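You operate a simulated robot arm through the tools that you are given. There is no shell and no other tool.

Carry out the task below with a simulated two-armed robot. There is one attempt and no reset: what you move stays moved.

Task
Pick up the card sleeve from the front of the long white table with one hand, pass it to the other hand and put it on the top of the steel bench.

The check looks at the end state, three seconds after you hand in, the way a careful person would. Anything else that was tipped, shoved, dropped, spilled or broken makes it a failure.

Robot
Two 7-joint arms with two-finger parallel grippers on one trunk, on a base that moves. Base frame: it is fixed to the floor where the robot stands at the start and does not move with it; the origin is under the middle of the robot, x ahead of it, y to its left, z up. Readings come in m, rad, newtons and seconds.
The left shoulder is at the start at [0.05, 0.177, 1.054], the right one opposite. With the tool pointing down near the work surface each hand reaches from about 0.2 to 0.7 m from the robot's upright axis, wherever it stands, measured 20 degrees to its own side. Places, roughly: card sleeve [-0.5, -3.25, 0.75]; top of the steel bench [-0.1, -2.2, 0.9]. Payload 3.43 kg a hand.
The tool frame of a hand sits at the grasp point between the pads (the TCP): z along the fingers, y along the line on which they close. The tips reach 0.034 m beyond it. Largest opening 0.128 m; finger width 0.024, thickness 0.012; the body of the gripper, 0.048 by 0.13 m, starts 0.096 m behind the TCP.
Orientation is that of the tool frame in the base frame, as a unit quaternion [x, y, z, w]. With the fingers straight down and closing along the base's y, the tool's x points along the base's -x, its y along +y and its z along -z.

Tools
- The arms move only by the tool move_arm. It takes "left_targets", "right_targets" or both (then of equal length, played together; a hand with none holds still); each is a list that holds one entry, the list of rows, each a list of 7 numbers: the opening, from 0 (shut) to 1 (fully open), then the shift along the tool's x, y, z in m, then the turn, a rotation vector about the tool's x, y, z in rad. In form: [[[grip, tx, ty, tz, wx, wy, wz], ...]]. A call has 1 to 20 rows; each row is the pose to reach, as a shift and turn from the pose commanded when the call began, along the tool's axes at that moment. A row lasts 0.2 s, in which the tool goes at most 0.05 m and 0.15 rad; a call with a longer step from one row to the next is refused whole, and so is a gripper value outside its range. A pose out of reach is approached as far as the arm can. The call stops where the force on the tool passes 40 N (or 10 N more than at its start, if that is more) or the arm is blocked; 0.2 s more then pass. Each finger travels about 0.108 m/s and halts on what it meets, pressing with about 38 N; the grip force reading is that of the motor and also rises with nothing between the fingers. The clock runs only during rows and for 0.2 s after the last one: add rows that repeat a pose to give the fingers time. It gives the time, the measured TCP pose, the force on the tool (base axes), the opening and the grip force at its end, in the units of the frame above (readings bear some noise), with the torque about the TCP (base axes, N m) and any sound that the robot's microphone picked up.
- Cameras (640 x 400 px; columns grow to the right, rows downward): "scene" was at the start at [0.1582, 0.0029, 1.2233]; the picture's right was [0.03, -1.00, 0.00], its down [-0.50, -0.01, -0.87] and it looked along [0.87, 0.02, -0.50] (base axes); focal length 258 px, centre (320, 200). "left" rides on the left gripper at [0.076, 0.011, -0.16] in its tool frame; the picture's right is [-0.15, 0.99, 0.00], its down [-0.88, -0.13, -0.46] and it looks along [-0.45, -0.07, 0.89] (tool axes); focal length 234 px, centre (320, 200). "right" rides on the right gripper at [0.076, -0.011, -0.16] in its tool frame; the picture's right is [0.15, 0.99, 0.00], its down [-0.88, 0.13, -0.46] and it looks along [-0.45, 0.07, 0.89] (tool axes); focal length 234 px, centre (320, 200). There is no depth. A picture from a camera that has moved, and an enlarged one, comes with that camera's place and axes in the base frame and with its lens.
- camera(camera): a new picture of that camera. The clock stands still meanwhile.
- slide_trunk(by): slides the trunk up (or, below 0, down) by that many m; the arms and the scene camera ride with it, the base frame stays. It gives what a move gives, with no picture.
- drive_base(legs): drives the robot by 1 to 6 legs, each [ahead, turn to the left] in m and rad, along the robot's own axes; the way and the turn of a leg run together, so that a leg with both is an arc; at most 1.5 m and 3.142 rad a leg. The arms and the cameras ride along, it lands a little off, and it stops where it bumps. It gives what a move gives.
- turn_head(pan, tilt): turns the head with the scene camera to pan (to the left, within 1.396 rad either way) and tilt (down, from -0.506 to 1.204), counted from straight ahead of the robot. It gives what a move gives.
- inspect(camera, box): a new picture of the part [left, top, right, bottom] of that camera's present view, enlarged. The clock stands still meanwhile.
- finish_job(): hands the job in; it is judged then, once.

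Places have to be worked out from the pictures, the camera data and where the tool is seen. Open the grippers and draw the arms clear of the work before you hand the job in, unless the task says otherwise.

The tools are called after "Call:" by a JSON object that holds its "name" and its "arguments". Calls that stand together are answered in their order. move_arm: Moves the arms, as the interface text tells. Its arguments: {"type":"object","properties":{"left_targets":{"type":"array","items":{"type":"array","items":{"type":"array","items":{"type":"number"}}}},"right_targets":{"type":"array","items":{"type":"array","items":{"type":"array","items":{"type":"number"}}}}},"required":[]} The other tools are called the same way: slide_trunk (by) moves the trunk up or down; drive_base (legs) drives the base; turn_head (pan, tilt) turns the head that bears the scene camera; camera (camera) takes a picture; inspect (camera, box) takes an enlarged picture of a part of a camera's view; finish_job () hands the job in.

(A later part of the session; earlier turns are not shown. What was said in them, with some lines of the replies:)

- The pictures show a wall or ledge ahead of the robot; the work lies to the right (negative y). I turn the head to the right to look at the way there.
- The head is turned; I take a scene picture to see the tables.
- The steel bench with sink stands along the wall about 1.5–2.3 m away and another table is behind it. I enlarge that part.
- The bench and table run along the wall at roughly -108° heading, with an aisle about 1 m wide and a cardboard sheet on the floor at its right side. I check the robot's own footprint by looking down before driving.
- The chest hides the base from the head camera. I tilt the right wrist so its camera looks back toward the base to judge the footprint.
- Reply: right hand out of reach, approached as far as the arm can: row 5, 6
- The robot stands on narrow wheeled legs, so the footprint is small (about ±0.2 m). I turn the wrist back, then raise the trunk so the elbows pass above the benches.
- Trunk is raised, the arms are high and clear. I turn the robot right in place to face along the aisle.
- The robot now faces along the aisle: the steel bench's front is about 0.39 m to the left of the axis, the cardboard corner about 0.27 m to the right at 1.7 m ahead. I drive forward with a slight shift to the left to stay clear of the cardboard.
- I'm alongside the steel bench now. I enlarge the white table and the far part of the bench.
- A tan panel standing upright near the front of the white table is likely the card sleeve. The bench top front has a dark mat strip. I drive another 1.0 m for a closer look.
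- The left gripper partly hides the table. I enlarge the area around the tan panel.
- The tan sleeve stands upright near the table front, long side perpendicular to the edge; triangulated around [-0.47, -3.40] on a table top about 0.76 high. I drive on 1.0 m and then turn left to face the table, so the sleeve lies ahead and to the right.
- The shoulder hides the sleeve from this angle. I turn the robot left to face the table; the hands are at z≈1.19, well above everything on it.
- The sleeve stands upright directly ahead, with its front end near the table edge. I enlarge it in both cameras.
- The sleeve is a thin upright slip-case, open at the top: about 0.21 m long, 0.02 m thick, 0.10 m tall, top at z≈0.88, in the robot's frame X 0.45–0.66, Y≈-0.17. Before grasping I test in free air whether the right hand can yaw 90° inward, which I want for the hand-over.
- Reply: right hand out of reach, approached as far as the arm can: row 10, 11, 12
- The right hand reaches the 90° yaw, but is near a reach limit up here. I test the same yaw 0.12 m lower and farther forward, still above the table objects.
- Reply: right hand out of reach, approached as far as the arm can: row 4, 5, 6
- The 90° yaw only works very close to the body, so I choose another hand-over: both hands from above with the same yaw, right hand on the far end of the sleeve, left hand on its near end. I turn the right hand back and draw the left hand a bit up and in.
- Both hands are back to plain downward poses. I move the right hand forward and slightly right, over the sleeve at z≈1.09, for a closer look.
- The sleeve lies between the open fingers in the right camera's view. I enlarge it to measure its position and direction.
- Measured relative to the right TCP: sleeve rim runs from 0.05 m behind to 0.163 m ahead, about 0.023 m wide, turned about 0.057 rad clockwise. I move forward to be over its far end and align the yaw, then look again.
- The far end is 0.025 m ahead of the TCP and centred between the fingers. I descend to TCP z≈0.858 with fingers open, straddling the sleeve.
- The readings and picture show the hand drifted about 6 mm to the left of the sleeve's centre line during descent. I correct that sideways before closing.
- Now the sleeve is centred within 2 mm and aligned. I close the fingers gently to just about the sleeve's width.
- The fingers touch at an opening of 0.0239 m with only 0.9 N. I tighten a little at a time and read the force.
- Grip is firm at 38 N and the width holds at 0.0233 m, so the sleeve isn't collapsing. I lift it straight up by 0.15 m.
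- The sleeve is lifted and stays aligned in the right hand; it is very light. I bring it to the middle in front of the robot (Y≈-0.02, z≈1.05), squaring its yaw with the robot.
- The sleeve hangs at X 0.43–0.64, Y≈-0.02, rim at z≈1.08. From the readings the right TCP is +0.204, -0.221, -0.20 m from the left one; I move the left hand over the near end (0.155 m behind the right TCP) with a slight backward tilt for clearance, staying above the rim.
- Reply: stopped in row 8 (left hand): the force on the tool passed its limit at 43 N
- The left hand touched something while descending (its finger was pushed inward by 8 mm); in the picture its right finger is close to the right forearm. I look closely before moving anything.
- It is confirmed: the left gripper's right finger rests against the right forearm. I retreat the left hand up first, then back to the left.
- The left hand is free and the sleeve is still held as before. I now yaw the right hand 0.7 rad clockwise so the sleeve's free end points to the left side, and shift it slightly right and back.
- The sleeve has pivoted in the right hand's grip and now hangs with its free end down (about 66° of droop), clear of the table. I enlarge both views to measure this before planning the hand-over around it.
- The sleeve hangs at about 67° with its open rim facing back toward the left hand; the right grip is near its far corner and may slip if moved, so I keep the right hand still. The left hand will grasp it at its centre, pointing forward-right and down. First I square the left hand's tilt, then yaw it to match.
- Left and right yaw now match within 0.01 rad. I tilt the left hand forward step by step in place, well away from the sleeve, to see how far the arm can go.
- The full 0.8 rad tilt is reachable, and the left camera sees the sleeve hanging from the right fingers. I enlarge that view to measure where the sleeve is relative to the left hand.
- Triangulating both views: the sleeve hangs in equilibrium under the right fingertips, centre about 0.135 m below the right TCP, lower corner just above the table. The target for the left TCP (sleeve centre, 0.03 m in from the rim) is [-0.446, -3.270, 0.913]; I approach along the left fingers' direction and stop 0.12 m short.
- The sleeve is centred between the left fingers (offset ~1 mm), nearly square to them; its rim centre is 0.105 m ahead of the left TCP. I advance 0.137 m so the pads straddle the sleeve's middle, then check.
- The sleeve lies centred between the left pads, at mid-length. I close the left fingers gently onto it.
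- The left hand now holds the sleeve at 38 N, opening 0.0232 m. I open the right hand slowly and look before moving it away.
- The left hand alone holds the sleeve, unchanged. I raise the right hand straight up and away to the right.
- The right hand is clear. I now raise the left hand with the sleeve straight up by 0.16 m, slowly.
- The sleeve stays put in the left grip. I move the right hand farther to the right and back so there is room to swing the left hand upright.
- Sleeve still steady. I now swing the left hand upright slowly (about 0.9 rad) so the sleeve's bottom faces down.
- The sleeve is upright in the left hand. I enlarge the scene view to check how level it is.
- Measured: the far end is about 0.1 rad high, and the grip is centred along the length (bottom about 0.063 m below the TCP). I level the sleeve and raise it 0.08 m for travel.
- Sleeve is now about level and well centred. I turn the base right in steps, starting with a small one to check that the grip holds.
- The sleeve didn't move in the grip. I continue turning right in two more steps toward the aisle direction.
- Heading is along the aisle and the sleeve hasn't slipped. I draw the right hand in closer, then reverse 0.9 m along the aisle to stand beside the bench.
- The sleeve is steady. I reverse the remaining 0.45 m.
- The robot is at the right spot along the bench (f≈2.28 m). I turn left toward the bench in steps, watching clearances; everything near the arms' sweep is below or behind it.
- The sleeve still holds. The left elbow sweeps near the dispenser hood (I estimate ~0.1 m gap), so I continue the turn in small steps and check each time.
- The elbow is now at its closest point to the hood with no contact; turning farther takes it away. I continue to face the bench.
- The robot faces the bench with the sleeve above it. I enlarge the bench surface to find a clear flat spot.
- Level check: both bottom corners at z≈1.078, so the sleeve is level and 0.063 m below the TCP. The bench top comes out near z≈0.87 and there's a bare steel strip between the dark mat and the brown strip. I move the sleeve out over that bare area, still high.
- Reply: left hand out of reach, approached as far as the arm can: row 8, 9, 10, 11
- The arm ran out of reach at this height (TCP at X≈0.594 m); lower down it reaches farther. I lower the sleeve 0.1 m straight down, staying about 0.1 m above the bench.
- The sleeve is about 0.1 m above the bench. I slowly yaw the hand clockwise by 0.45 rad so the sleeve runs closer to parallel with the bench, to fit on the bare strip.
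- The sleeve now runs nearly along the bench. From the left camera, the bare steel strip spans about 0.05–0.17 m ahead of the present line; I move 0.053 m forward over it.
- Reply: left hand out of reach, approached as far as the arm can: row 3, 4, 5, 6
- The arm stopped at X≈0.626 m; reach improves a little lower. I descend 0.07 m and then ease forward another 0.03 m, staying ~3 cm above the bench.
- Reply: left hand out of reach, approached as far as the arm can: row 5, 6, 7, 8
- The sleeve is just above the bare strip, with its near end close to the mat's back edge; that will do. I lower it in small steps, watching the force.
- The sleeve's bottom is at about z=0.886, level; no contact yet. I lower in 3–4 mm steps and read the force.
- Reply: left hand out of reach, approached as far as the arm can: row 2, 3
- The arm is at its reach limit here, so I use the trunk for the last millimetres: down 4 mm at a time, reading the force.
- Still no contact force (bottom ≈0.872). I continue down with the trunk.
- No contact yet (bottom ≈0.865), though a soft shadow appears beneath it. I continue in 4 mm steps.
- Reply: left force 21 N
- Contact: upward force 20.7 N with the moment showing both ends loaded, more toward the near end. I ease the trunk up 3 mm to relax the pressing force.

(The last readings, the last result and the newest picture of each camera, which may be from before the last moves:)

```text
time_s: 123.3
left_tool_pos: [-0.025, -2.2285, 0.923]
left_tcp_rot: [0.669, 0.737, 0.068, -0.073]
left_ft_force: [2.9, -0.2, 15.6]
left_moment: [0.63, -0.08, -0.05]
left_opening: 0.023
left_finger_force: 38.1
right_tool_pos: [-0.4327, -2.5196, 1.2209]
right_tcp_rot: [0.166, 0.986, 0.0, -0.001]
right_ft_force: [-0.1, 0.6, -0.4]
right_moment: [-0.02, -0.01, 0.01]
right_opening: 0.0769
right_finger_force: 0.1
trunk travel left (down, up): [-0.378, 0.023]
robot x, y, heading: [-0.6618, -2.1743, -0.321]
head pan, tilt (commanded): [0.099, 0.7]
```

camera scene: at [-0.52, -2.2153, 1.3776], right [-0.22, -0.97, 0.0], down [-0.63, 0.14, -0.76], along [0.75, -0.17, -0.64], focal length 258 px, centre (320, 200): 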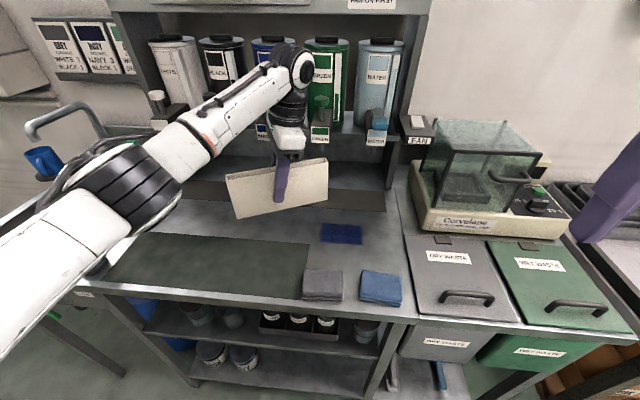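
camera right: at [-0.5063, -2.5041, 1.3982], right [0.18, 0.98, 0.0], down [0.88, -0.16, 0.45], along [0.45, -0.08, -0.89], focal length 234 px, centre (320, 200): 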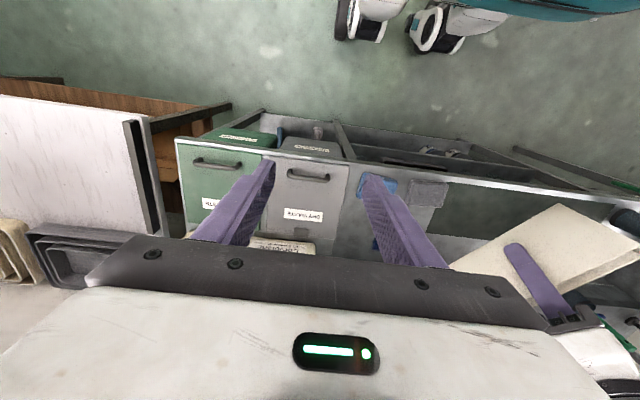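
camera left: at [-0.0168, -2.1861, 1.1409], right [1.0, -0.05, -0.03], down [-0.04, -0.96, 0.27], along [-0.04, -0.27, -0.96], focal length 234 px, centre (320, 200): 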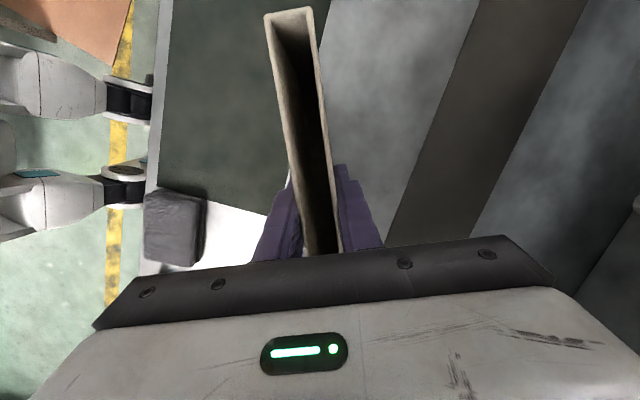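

Force is 15.6 N and better balanced. I ease up another 2 mm.

Call:
{"name": "slide_trunk", "arguments": {"by": 0.002}}

Call:
{"name": "camera", "arguments": {"camera": "left"}}

```text
time_s: 123.9
left_tool_pos: [-0.0258, -2.2294, 0.9233]
left_tcp_rot: [0.668, 0.737, 0.066, -0.075]
left_ft_force: [2.0, -0.8, 5.7]
left_moment: [-0.22, -0.17, 0.01]
left_opening: 0.0228
left_finger_force: 38.2
right_tool_pos: [-0.4314, -2.5178, 1.2228]
right_tcp_rot: [0.165, 0.986, 0.002, -0.001]
right_ft_force: [-0.2, 0.2, -0.1]
right_moment: [-0.01, 0.01, 0.02]
right_opening: 0.0769
right_finger_force: 0.1
trunk travel left (down, up): [-0.38, 0.021]
robot x, y, heading: [-0.6664, -2.1773, -0.326]
head pan, tilt (commanded): [0.099, 0.7]
```

```text
taken
camera left: at [-0.019, -2.185, 1.0953], right [1.0, -0.05, -0.03], down [-0.04, -0.96, 0.27], along [-0.04, -0.27, -0.96], focal length 234 px, centre (320, 200)
```

left: 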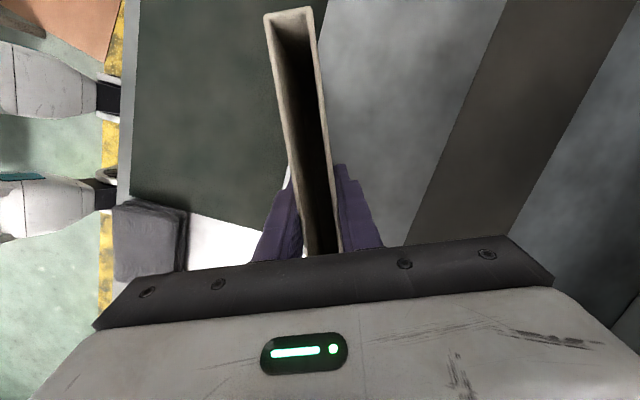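

Only 5.7 N remains, balanced, so the sleeve stands on the bench. I open the left fingers slowly and symmetrically.

Call:
{"name": "move_arm", "arguments": {"left_targets": [[[0.16, 0, 0, 0, 0, 0, 0], [0.175, 0, 0, 0, 0, 0, 0], [0.185, 0, 0, 0, 0, 0, 0], [0.195, 0, 0, 0, 0, 0, 0], [0.21, 0, 0, 0, 0, 0, 0], [0.23, 0, 0, 0, 0, 0, 0], [0.26, 0, 0, 0, 0, 0, 0], [0.3, 0, 0, 0, 0, 0, 0], [0.3, 0, 0, 0, 0, 0, 0]]]}}

Call:
{"name": "camera", "arguments": {"camera": "left"}}

Call:
{"name": "inspect", "arguments": {"camera": "scene", "box": [220, 120, 360, 240]}}

```text
time_s: 125.9
left_tool_pos: [-0.0252, -2.2279, 0.9246]
left_tcp_rot: [0.669, 0.737, 0.068, -0.074]
left_ft_force: [-0.1, 0.2, 0.2]
left_moment: [-0.01, 0.04, -0.01]
left_opening: 0.0385
left_finger_force: 0.0
right_tool_pos: [-0.4311, -2.5186, 1.223]
right_tcp_rot: [0.166, 0.986, 0.0, -0.002]
right_ft_force: [-0.7, -1.0, -0.4]
right_moment: [0.04, -0.01, 0.01]
right_opening: 0.0767
right_finger_force: 0.1
trunk travel left (down, up): [-0.38, 0.021]
robot x, y, heading: [-0.6656, -2.1731, -0.325]
head pan, tilt (commanded): [0.099, 0.7]
```

```text
taken
camera left: at [-0.0184, -2.1852, 1.0963], right [1.0, -0.05, -0.03], down [-0.04, -0.96, 0.27], along [-0.04, -0.27, -0.96], focal length 234 px, centre (320, 200)
```

left: 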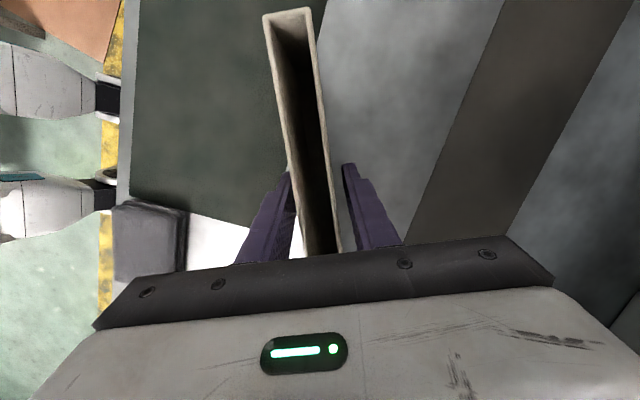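

```text
3.33 times, centred on (290, 180) of scene
camera zoom: at [-0.52, -2.2153, 1.3626], right [-0.22, -0.97, 0.0], down [-0.63, 0.14, -0.76], along [0.75, -0.17, -0.64], focal length 861 px, centre (420, 267)
```

zoom: 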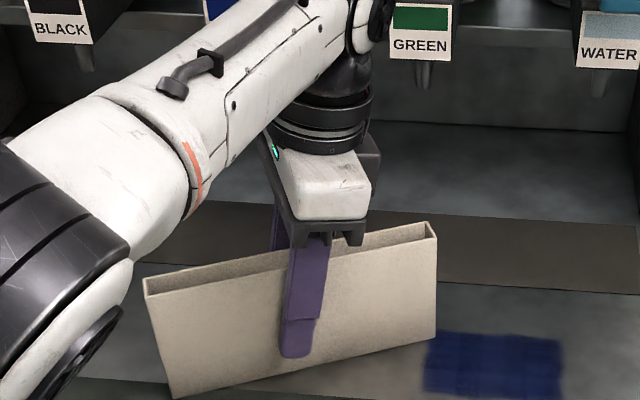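

The sleeve stands free on the bench, upright, with clearance on both sides. I widen the fingers a little more and raise the hand straight up.

Call:
{"name": "move_arm", "arguments": {"left_targets": [[[0.36, 0, 0, 0, 0, 0, 0], [0.43, 0, 0, 0, 0, 0, 0], [0.5, 0, 0, 0, 0, 0, 0], [0.5, 0, 0, 0, 0, 0, 0], [0.5, 0.002, 0, -0.0098, 0, 0, 0], [0.5, 0.005, 0, -0.0245, 0, 0, 0], [0.5, 0.008, 0, -0.039, 0, 0, 0], [0.5, 0.011, 0, -0.054, 0, 0, 0], [0.5, 0.011, 0, -0.054, 0, 0, 0]]]}}

Call:
{"name": "camera", "arguments": {"camera": "left"}}

Call:
{"name": "inspect", "arguments": {"camera": "scene", "box": [220, 120, 360, 240]}}

```text
time_s: 127.9
left_tool_pos: [-0.0261, -2.2276, 0.9799]
left_tcp_rot: [0.669, 0.736, 0.067, -0.074]
left_ft_force: [1.0, 0.2, 0.6]
left_moment: [-0.01, 0.01, 0.0]
left_opening: 0.064
left_finger_force: 0.1
right_tool_pos: [-0.4309, -2.5185, 1.2229]
right_tcp_rot: [0.165, 0.986, 0.0, -0.001]
right_ft_force: [-0.7, 0.6, 0.7]
right_moment: [-0.02, -0.01, 0.0]
right_opening: 0.0767
right_finger_force: 0.1
trunk travel left (down, up): [-0.38, 0.021]
robot x, y, heading: [-0.6683, -2.1717, -0.321]
head pan, tilt (commanded): [0.099, 0.7]
```

```text
taken
camera left: at [-0.0183, -2.1846, 1.1516], right [1.0, -0.05, -0.03], down [-0.04, -0.96, 0.27], along [-0.04, -0.27, -0.96], focal length 234 px, centre (320, 200)
```

left: 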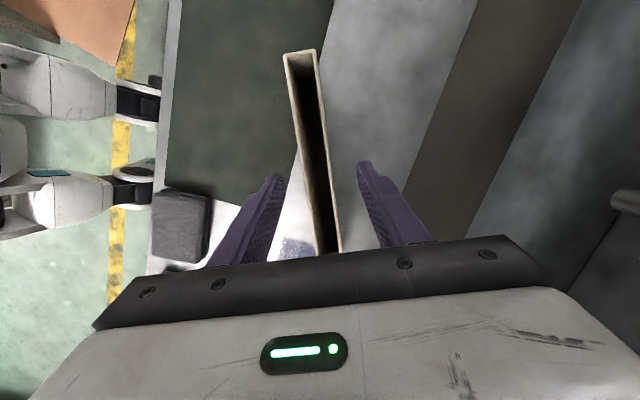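

```text
3.33 times, centred on (290, 180) of scene
camera zoom: at [-0.5199, -2.2153, 1.3626], right [-0.22, -0.97, 0.0], down [-0.63, 0.14, -0.76], along [0.75, -0.17, -0.64], focal length 861 px, centre (420, 267)
```

zoom: 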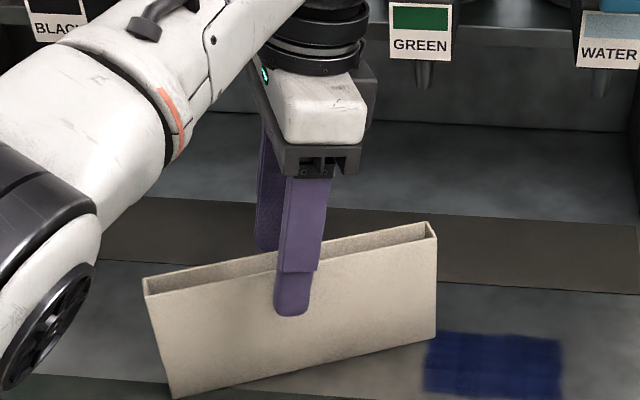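

The sleeve remains exactly in place. I keep raising the hand 0.1 m more until the fingers are well clear of it.

Call:
{"name": "move_arm", "arguments": {"left_targets": [[[0.5, 0.003, 0, -0.0147, 0, 0, 0], [0.5, 0.007, 0, -0.0343, 0, 0, 0], [0.5, 0.011, 0, -0.054, 0, 0, 0], [0.5, 0.015, 0, -0.0736, 0, 0, 0], [0.5, 0.0199, 0, -0.098, 0, 0, 0], [0.5, 0.0199, 0, -0.098, 0, 0, 0]]]}}

Call:
{"name": "camera", "arguments": {"camera": "left"}}

Call:
{"name": "camera", "arguments": {"camera": "scene"}}

```text
time_s: 129.3
left_tool_pos: [-0.0282, -2.2217, 1.0803]
left_tcp_rot: [0.669, 0.737, 0.067, -0.074]
left_ft_force: [-0.4, -0.9, -0.3]
left_moment: [-0.02, 0.0, -0.04]
left_opening: 0.0639
left_finger_force: 0.1
left hand out of reach, approached as far as the arm can: row 5, 6
right_tool_pos: [-0.4322, -2.519, 1.222]
right_tcp_rot: [0.166, 0.986, 0.0, -0.001]
right_ft_force: [0.3, 0.5, 0.0]
right_moment: [0.01, 0.0, -0.03]
right_opening: 0.0769
right_finger_force: 0.0
trunk travel left (down, up): [-0.38, 0.021]
robot x, y, heading: [-0.6646, -2.1748, -0.325]
head pan, tilt (commanded): [0.099, 0.7]
```

```text
taken
camera left: at [-0.0217, -2.179, 1.2509], right [1.0, -0.05, -0.03], down [-0.04, -0.96, 0.27], along [-0.04, -0.27, -0.96], focal length 234 px, centre (320, 200)
```

left: 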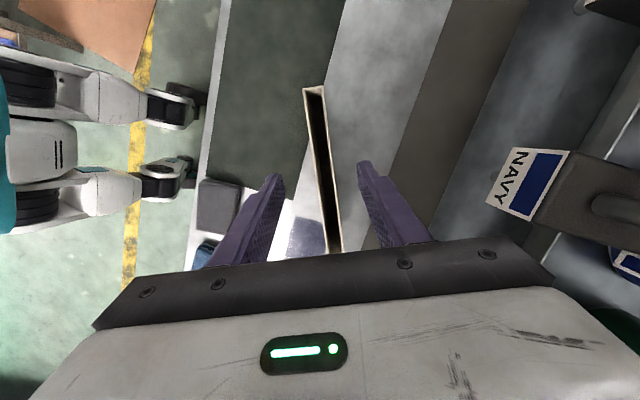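

```text
taken
camera scene: at [-0.52, -2.2155, 1.3626], right [-0.22, -0.97, 0.0], down [-0.63, 0.14, -0.76], along [0.75, -0.17, -0.64], focal length 258 px, centre (320, 200)
```

scene: 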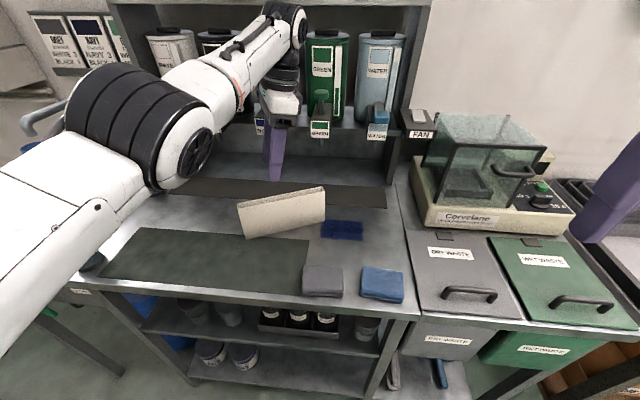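

The sleeve stands upright on the steel bench top, and the hand is above it. I raise the trunk a little and draw the left hand back toward the robot, above everything.

Call:
{"name": "slide_trunk", "arguments": {"by": 0.02}}

Call:
{"name": "move_arm", "arguments": {"left_targets": [[[0.5, 0.014, -0.0305, -0.008, 0, 0, 0], [0.5, 0.028, -0.061, -0.016, 0, 0, 0], [0.5, 0.042, -0.0913, -0.024, 0, 0, 0], [0.5, 0.056, -0.1218, -0.032, 0, 0, 0], [0.5, 0.07, -0.1523, -0.032, 0, 0, 0], [0.5, 0.0806, -0.1827, -0.032, 0, 0, 0], [0.5, 0.0806, -0.1827, -0.032, 0, 0, 0]]]}}

Call:
{"name": "camera", "arguments": {"camera": "scene"}}

```text
time_s: 129.9
left_tool_pos: [-0.0277, -2.2223, 1.0983]
left_tcp_rot: [0.668, 0.737, 0.068, -0.074]
left_ft_force: [0.3, -0.2, -0.3]
left_moment: [0.0, 0.0, 0.02]
left_opening: 0.064
left_finger_force: 0.0
right_tool_pos: [-0.4301, -2.5203, 1.2425]
right_tcp_rot: [0.164, 0.986, 0.002, -0.002]
right_ft_force: [0.9, 0.4, -0.2]
right_moment: [0.02, 0.0, 0.01]
right_opening: 0.0768
right_finger_force: 0.0
trunk travel left (down, up): [-0.4, 0.001]
robot x, y, heading: [-0.6672, -2.1759, -0.325]
head pan, tilt (commanded): [0.099, 0.7]
```

```text
time_s: 131.5
left_tool_pos: [-0.0755, -2.26, 1.1732]
left_tcp_rot: [0.668, 0.737, 0.067, -0.074]
left_ft_force: [0.1, 0.6, 0.2]
left_moment: [0.02, -0.01, 0.01]
left_opening: 0.0638
left_finger_force: 0.0
left hand out of reach, approached as far as the arm can: row 1, 2, 3, 4, 5, 6, 7
right_tool_pos: [-0.4324, -2.5196, 1.242]
right_tcp_rot: [0.165, 0.986, 0.0, -0.002]
right_ft_force: [-0.3, 0.1, 0.3]
right_moment: [-0.02, -0.01, 0.01]
right_opening: 0.0767
right_finger_force: 0.0
trunk travel left (down, up): [-0.4, 0.001]
robot x, y, heading: [-0.6684, -2.1761, -0.325]
head pan, tilt (commanded): [0.099, 0.7]
```

```text
taken
camera scene: at [-0.5201, -2.2154, 1.3826], right [-0.22, -0.97, 0.0], down [-0.63, 0.14, -0.77], along [0.75, -0.17, -0.64], focal length 258 px, centre (320, 200)
```

scene: 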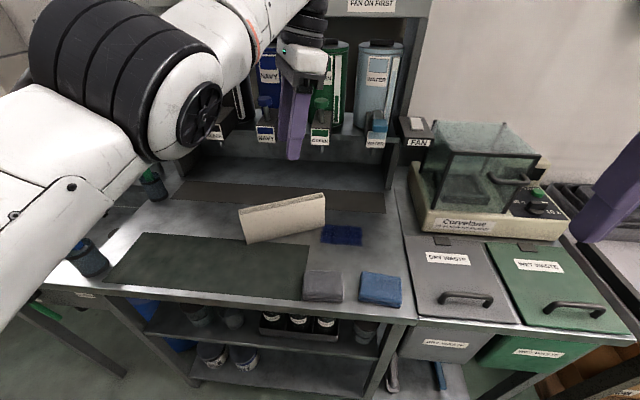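

The wrist's yaw limit blocks a straight retreat up here, so I first turn the hand back counter-clockwise in place, above all objects.

Call:
{"name": "move_arm", "arguments": {"left_targets": [[[0.5, 0, 0, 0, 0.0239, 0, -0.1176], [0.5, 0, 0, 0, 0.0478, 0, -0.2352], [0.5, 0, 0, 0, 0.0717, 0, -0.3528], [0.5, 0, 0, 0, 0.0955, 0, -0.4704], [0.5, 0, 0, 0, 0.119, 0, -0.588], [0.5, 0, 0, 0, 0.143, 0, -0.7056], [0.5, 0, 0, 0, 0.143, 0, -0.7056]]]}}

Call:
{"name": "camera", "arguments": {"camera": "scene"}}

```text
time_s: 133.1
left_tool_pos: [-0.0878, -2.2544, 1.17]
left_tcp_rot: [0.366, 0.925, 0.038, -0.093]
left_ft_force: [0.5, 0.3, 0.5]
left_moment: [0.02, -0.03, 0.02]
left_opening: 0.0639
left_finger_force: 0.1
left hand out of reach, approached as far as the arm can: row 1, 2, 3, 4, 5, 6, 7
right_tool_pos: [-0.432, -2.5199, 1.2418]
right_tcp_rot: [0.166, 0.986, 0.0, -0.002]
right_ft_force: [-0.7, -0.5, 0.4]
right_moment: [0.0, 0.01, 0.05]
right_opening: 0.0766
right_finger_force: 0.0
trunk travel left (down, up): [-0.4, 0.001]
robot x, y, heading: [-0.6661, -2.1754, -0.323]
head pan, tilt (commanded): [0.099, 0.7]
```

```text
taken
camera scene: at [-0.5202, -2.2165, 1.3826], right [-0.22, -0.97, 0.0], down [-0.63, 0.14, -0.76], along [0.75, -0.17, -0.64], focal length 258 px, centre (320, 200)
```

scene: 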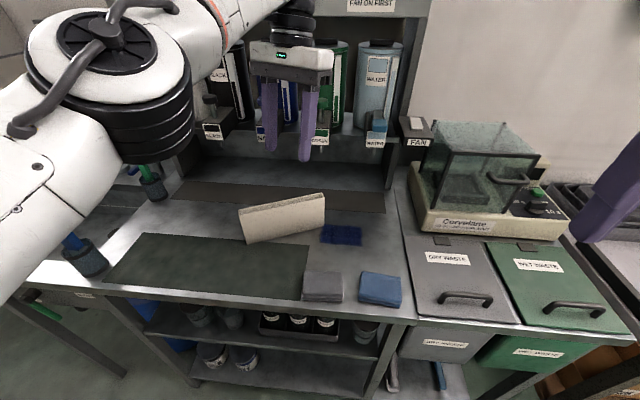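

Now free of that limit, I draw the left hand back toward the robot by about 0.18 m at z≈1.17.

Call:
{"name": "move_arm", "arguments": {"left_targets": [[[0.5, 0.0266, -0.0125, 0.0054, 0, 0, 0], [0.5, 0.0532, -0.025, 0.0108, 0, 0, 0], [0.5, 0.08, -0.0374, 0.0162, 0, 0, 0], [0.5, 0.1064, -0.05, 0.0216, 0, 0, 0], [0.5, 0.133, -0.0623, 0.027, 0, 0, 0], [0.5, 0.1596, -0.0747, 0.0324, 0, 0, 0]]]}}

Call:
{"name": "camera", "arguments": {"camera": "scene"}}

```text
time_s: 134.5
left_tool_pos: [-0.2563, -2.1995, 1.1692]
left_tcp_rot: [0.366, 0.925, 0.037, -0.092]
left_ft_force: [0.0, -0.3, 0.5]
left_moment: [0.01, 0.0, -0.02]
left_opening: 0.0641
left_finger_force: 0.2
right_tool_pos: [-0.4331, -2.518, 1.2429]
right_tcp_rot: [0.165, 0.986, 0.0, -0.002]
right_ft_force: [0.0, 0.5, 0.2]
right_moment: [-0.04, -0.01, -0.01]
right_opening: 0.0768
right_finger_force: 0.1
trunk travel left (down, up): [-0.4, 0.001]
robot x, y, heading: [-0.6651, -2.1733, -0.32]
head pan, tilt (commanded): [0.099, 0.7]
```

```text
taken
camera scene: at [-0.5204, -2.2153, 1.3827], right [-0.22, -0.97, 0.0], down [-0.63, 0.14, -0.77], along [0.75, -0.17, -0.64], focal length 258 px, centre (320, 200)
```

scene: 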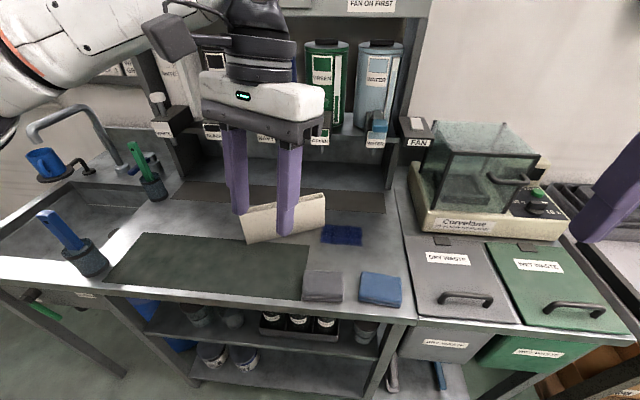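

Everything on the bench is undisturbed. I draw the left hand back another 0.08 m and fully open both grippers.

Call:
{"name": "move_arm", "arguments": {"left_targets": [[[0.6, 0.0236, -0.011, 0.0048, 0, 0, 0], [0.8, 0.0473, -0.0221, 0.0096, 0, 0, 0], [1, 0.0709, -0.0332, 0.0144, 0, 0, 0], [1, 0.0709, -0.0332, 0.0144, 0, 0, 0]]], "right_targets": [[[0.7, 0, 0, 0, 0, 0, 0], [0.85, 0, 0, 0, 0, 0, 0], [1, 0, 0, 0, 0, 0, 0], [1, 0, 0, 0, 0, 0, 0]]]}}

Call:
{"name": "turn_head", "arguments": {"pan": 0.15, "tilt": 0.65}}

Call:
{"name": "camera", "arguments": {"camera": "scene"}}

Call:
{"name": "camera", "arguments": {"camera": "left"}}

```text
time_s: 135.5
left_tool_pos: [-0.3313, -2.1751, 1.1708]
left_tcp_rot: [0.367, 0.925, 0.037, -0.093]
left_ft_force: [-0.5, -0.2, 0.0]
left_moment: [-0.03, -0.03, 0.03]
left_opening: 0.1279
left_finger_force: 0.2
right_tool_pos: [-0.4331, -2.5195, 1.243]
right_tcp_rot: [0.165, 0.986, 0.001, -0.002]
right_ft_force: [-0.7, 0.8, 1.0]
right_moment: [-0.03, 0.03, 0.02]
right_opening: 0.1279
right_finger_force: 0.1
trunk travel left (down, up): [-0.4, 0.001]
robot x, y, heading: [-0.6644, -2.1751, -0.328]
head pan, tilt (commanded): [0.099, 0.7]
```

```text
time_s: 136.2
left_tool_pos: [-0.3316, -2.1736, 1.1695]
left_tcp_rot: [0.366, 0.925, 0.038, -0.093]
left_ft_force: [0.5, -0.9, 0.8]
left_moment: [-0.01, 0.02, 0.0]
left_opening: 0.1281
left_finger_force: 0.1
right_tool_pos: [-0.4324, -2.519, 1.2445]
right_tcp_rot: [0.165, 0.986, 0.001, -0.001]
right_ft_force: [-1.1, 1.1, 0.4]
right_moment: [-0.01, 0.02, -0.02]
right_opening: 0.1279
right_finger_force: 0.0
trunk travel left (down, up): [-0.4, 0.001]
robot x, y, heading: [-0.6675, -2.1766, -0.323]
head pan, tilt (commanded): [0.15, 0.649]
```

```text
taken
camera scene: at [-0.5174, -2.2115, 1.3869], right [-0.17, -0.98, 0.0], down [-0.6, 0.1, -0.8], along [0.78, -0.14, -0.6], focal length 258 px, centre (320, 200)
```

scene: 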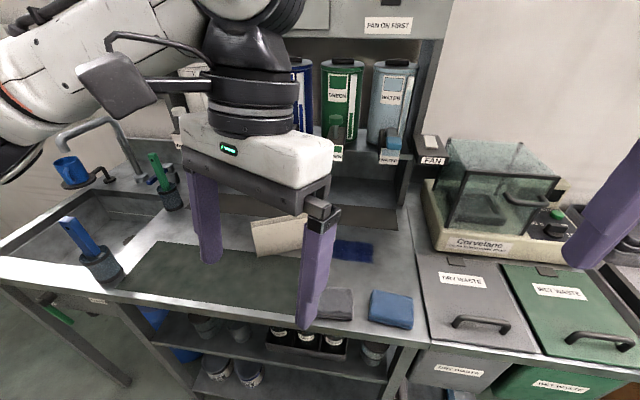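

```text
taken
camera left: at [-0.3555, -2.1369, 1.3421], right [0.78, 0.62, -0.03], down [0.61, -0.75, 0.27], along [0.15, -0.23, -0.96], focal length 234 px, centre (320, 200)
```

left: 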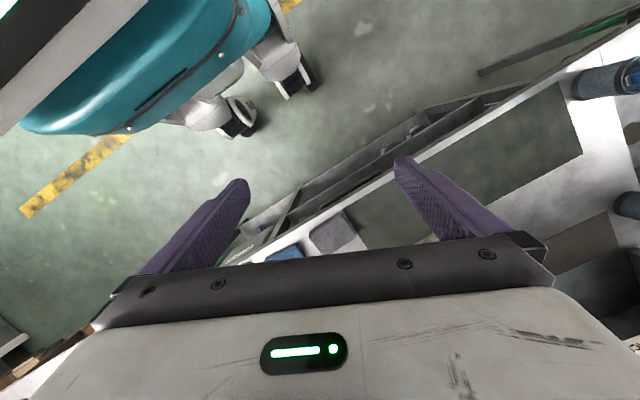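

Both grippers are open and the hands are back at the bench's front edge. One last close look at the sleeve before handing in.

Call:
{"name": "inspect", "arguments": {"camera": "scene", "box": [200, 180, 420, 340]}}

```text
2.50 times, centred on (310, 260) of scene
camera zoom: at [-0.5174, -2.2115, 1.3869], right [-0.17, -0.98, 0.0], down [-0.6, 0.1, -0.8], along [0.78, -0.14, -0.6], focal length 646 px, centre (345, 50)
```

zoom: 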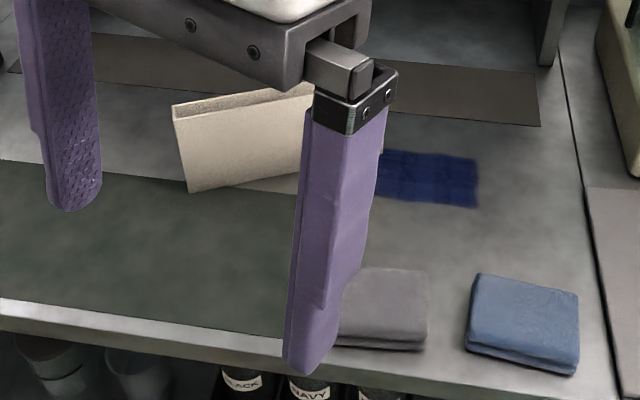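

The sleeve stands upright and steady on the steel bench top, nothing else has been disturbed, and both hands are open and clear. I hand the job in.

Call:
{"name": "finish_job", "arguments": {}}

```text
The job is handed in.
```

The card sleeve is standing upright on the steel bench top, passed from the right hand to the left on the way. Both grippers are open and drawn back, and the job is handed in.

- **Slip during the hand-over:** when I turned the right hand, the sleeve pivoted in its grip and hung by one corner. It stayed held and I saw no sign that it touched the table. The left hand then took it at its middle, and the grip held from there on.
- **Contact between the arms:** on my first try, the left gripper bumped the right forearm at about 43 N and stopped. I backed off and used a different approach. The sleeve did not shift, and I saw nothing else disturbed.
- **Final position:** the sleeve stands near [-0.03, -2.23], running nearly along the bench. Most of it is on bare steel, and its near end just overlaps the back edge of the dark mat.

In the last pictures the cups, cloths and bins on the bench looked untouched.
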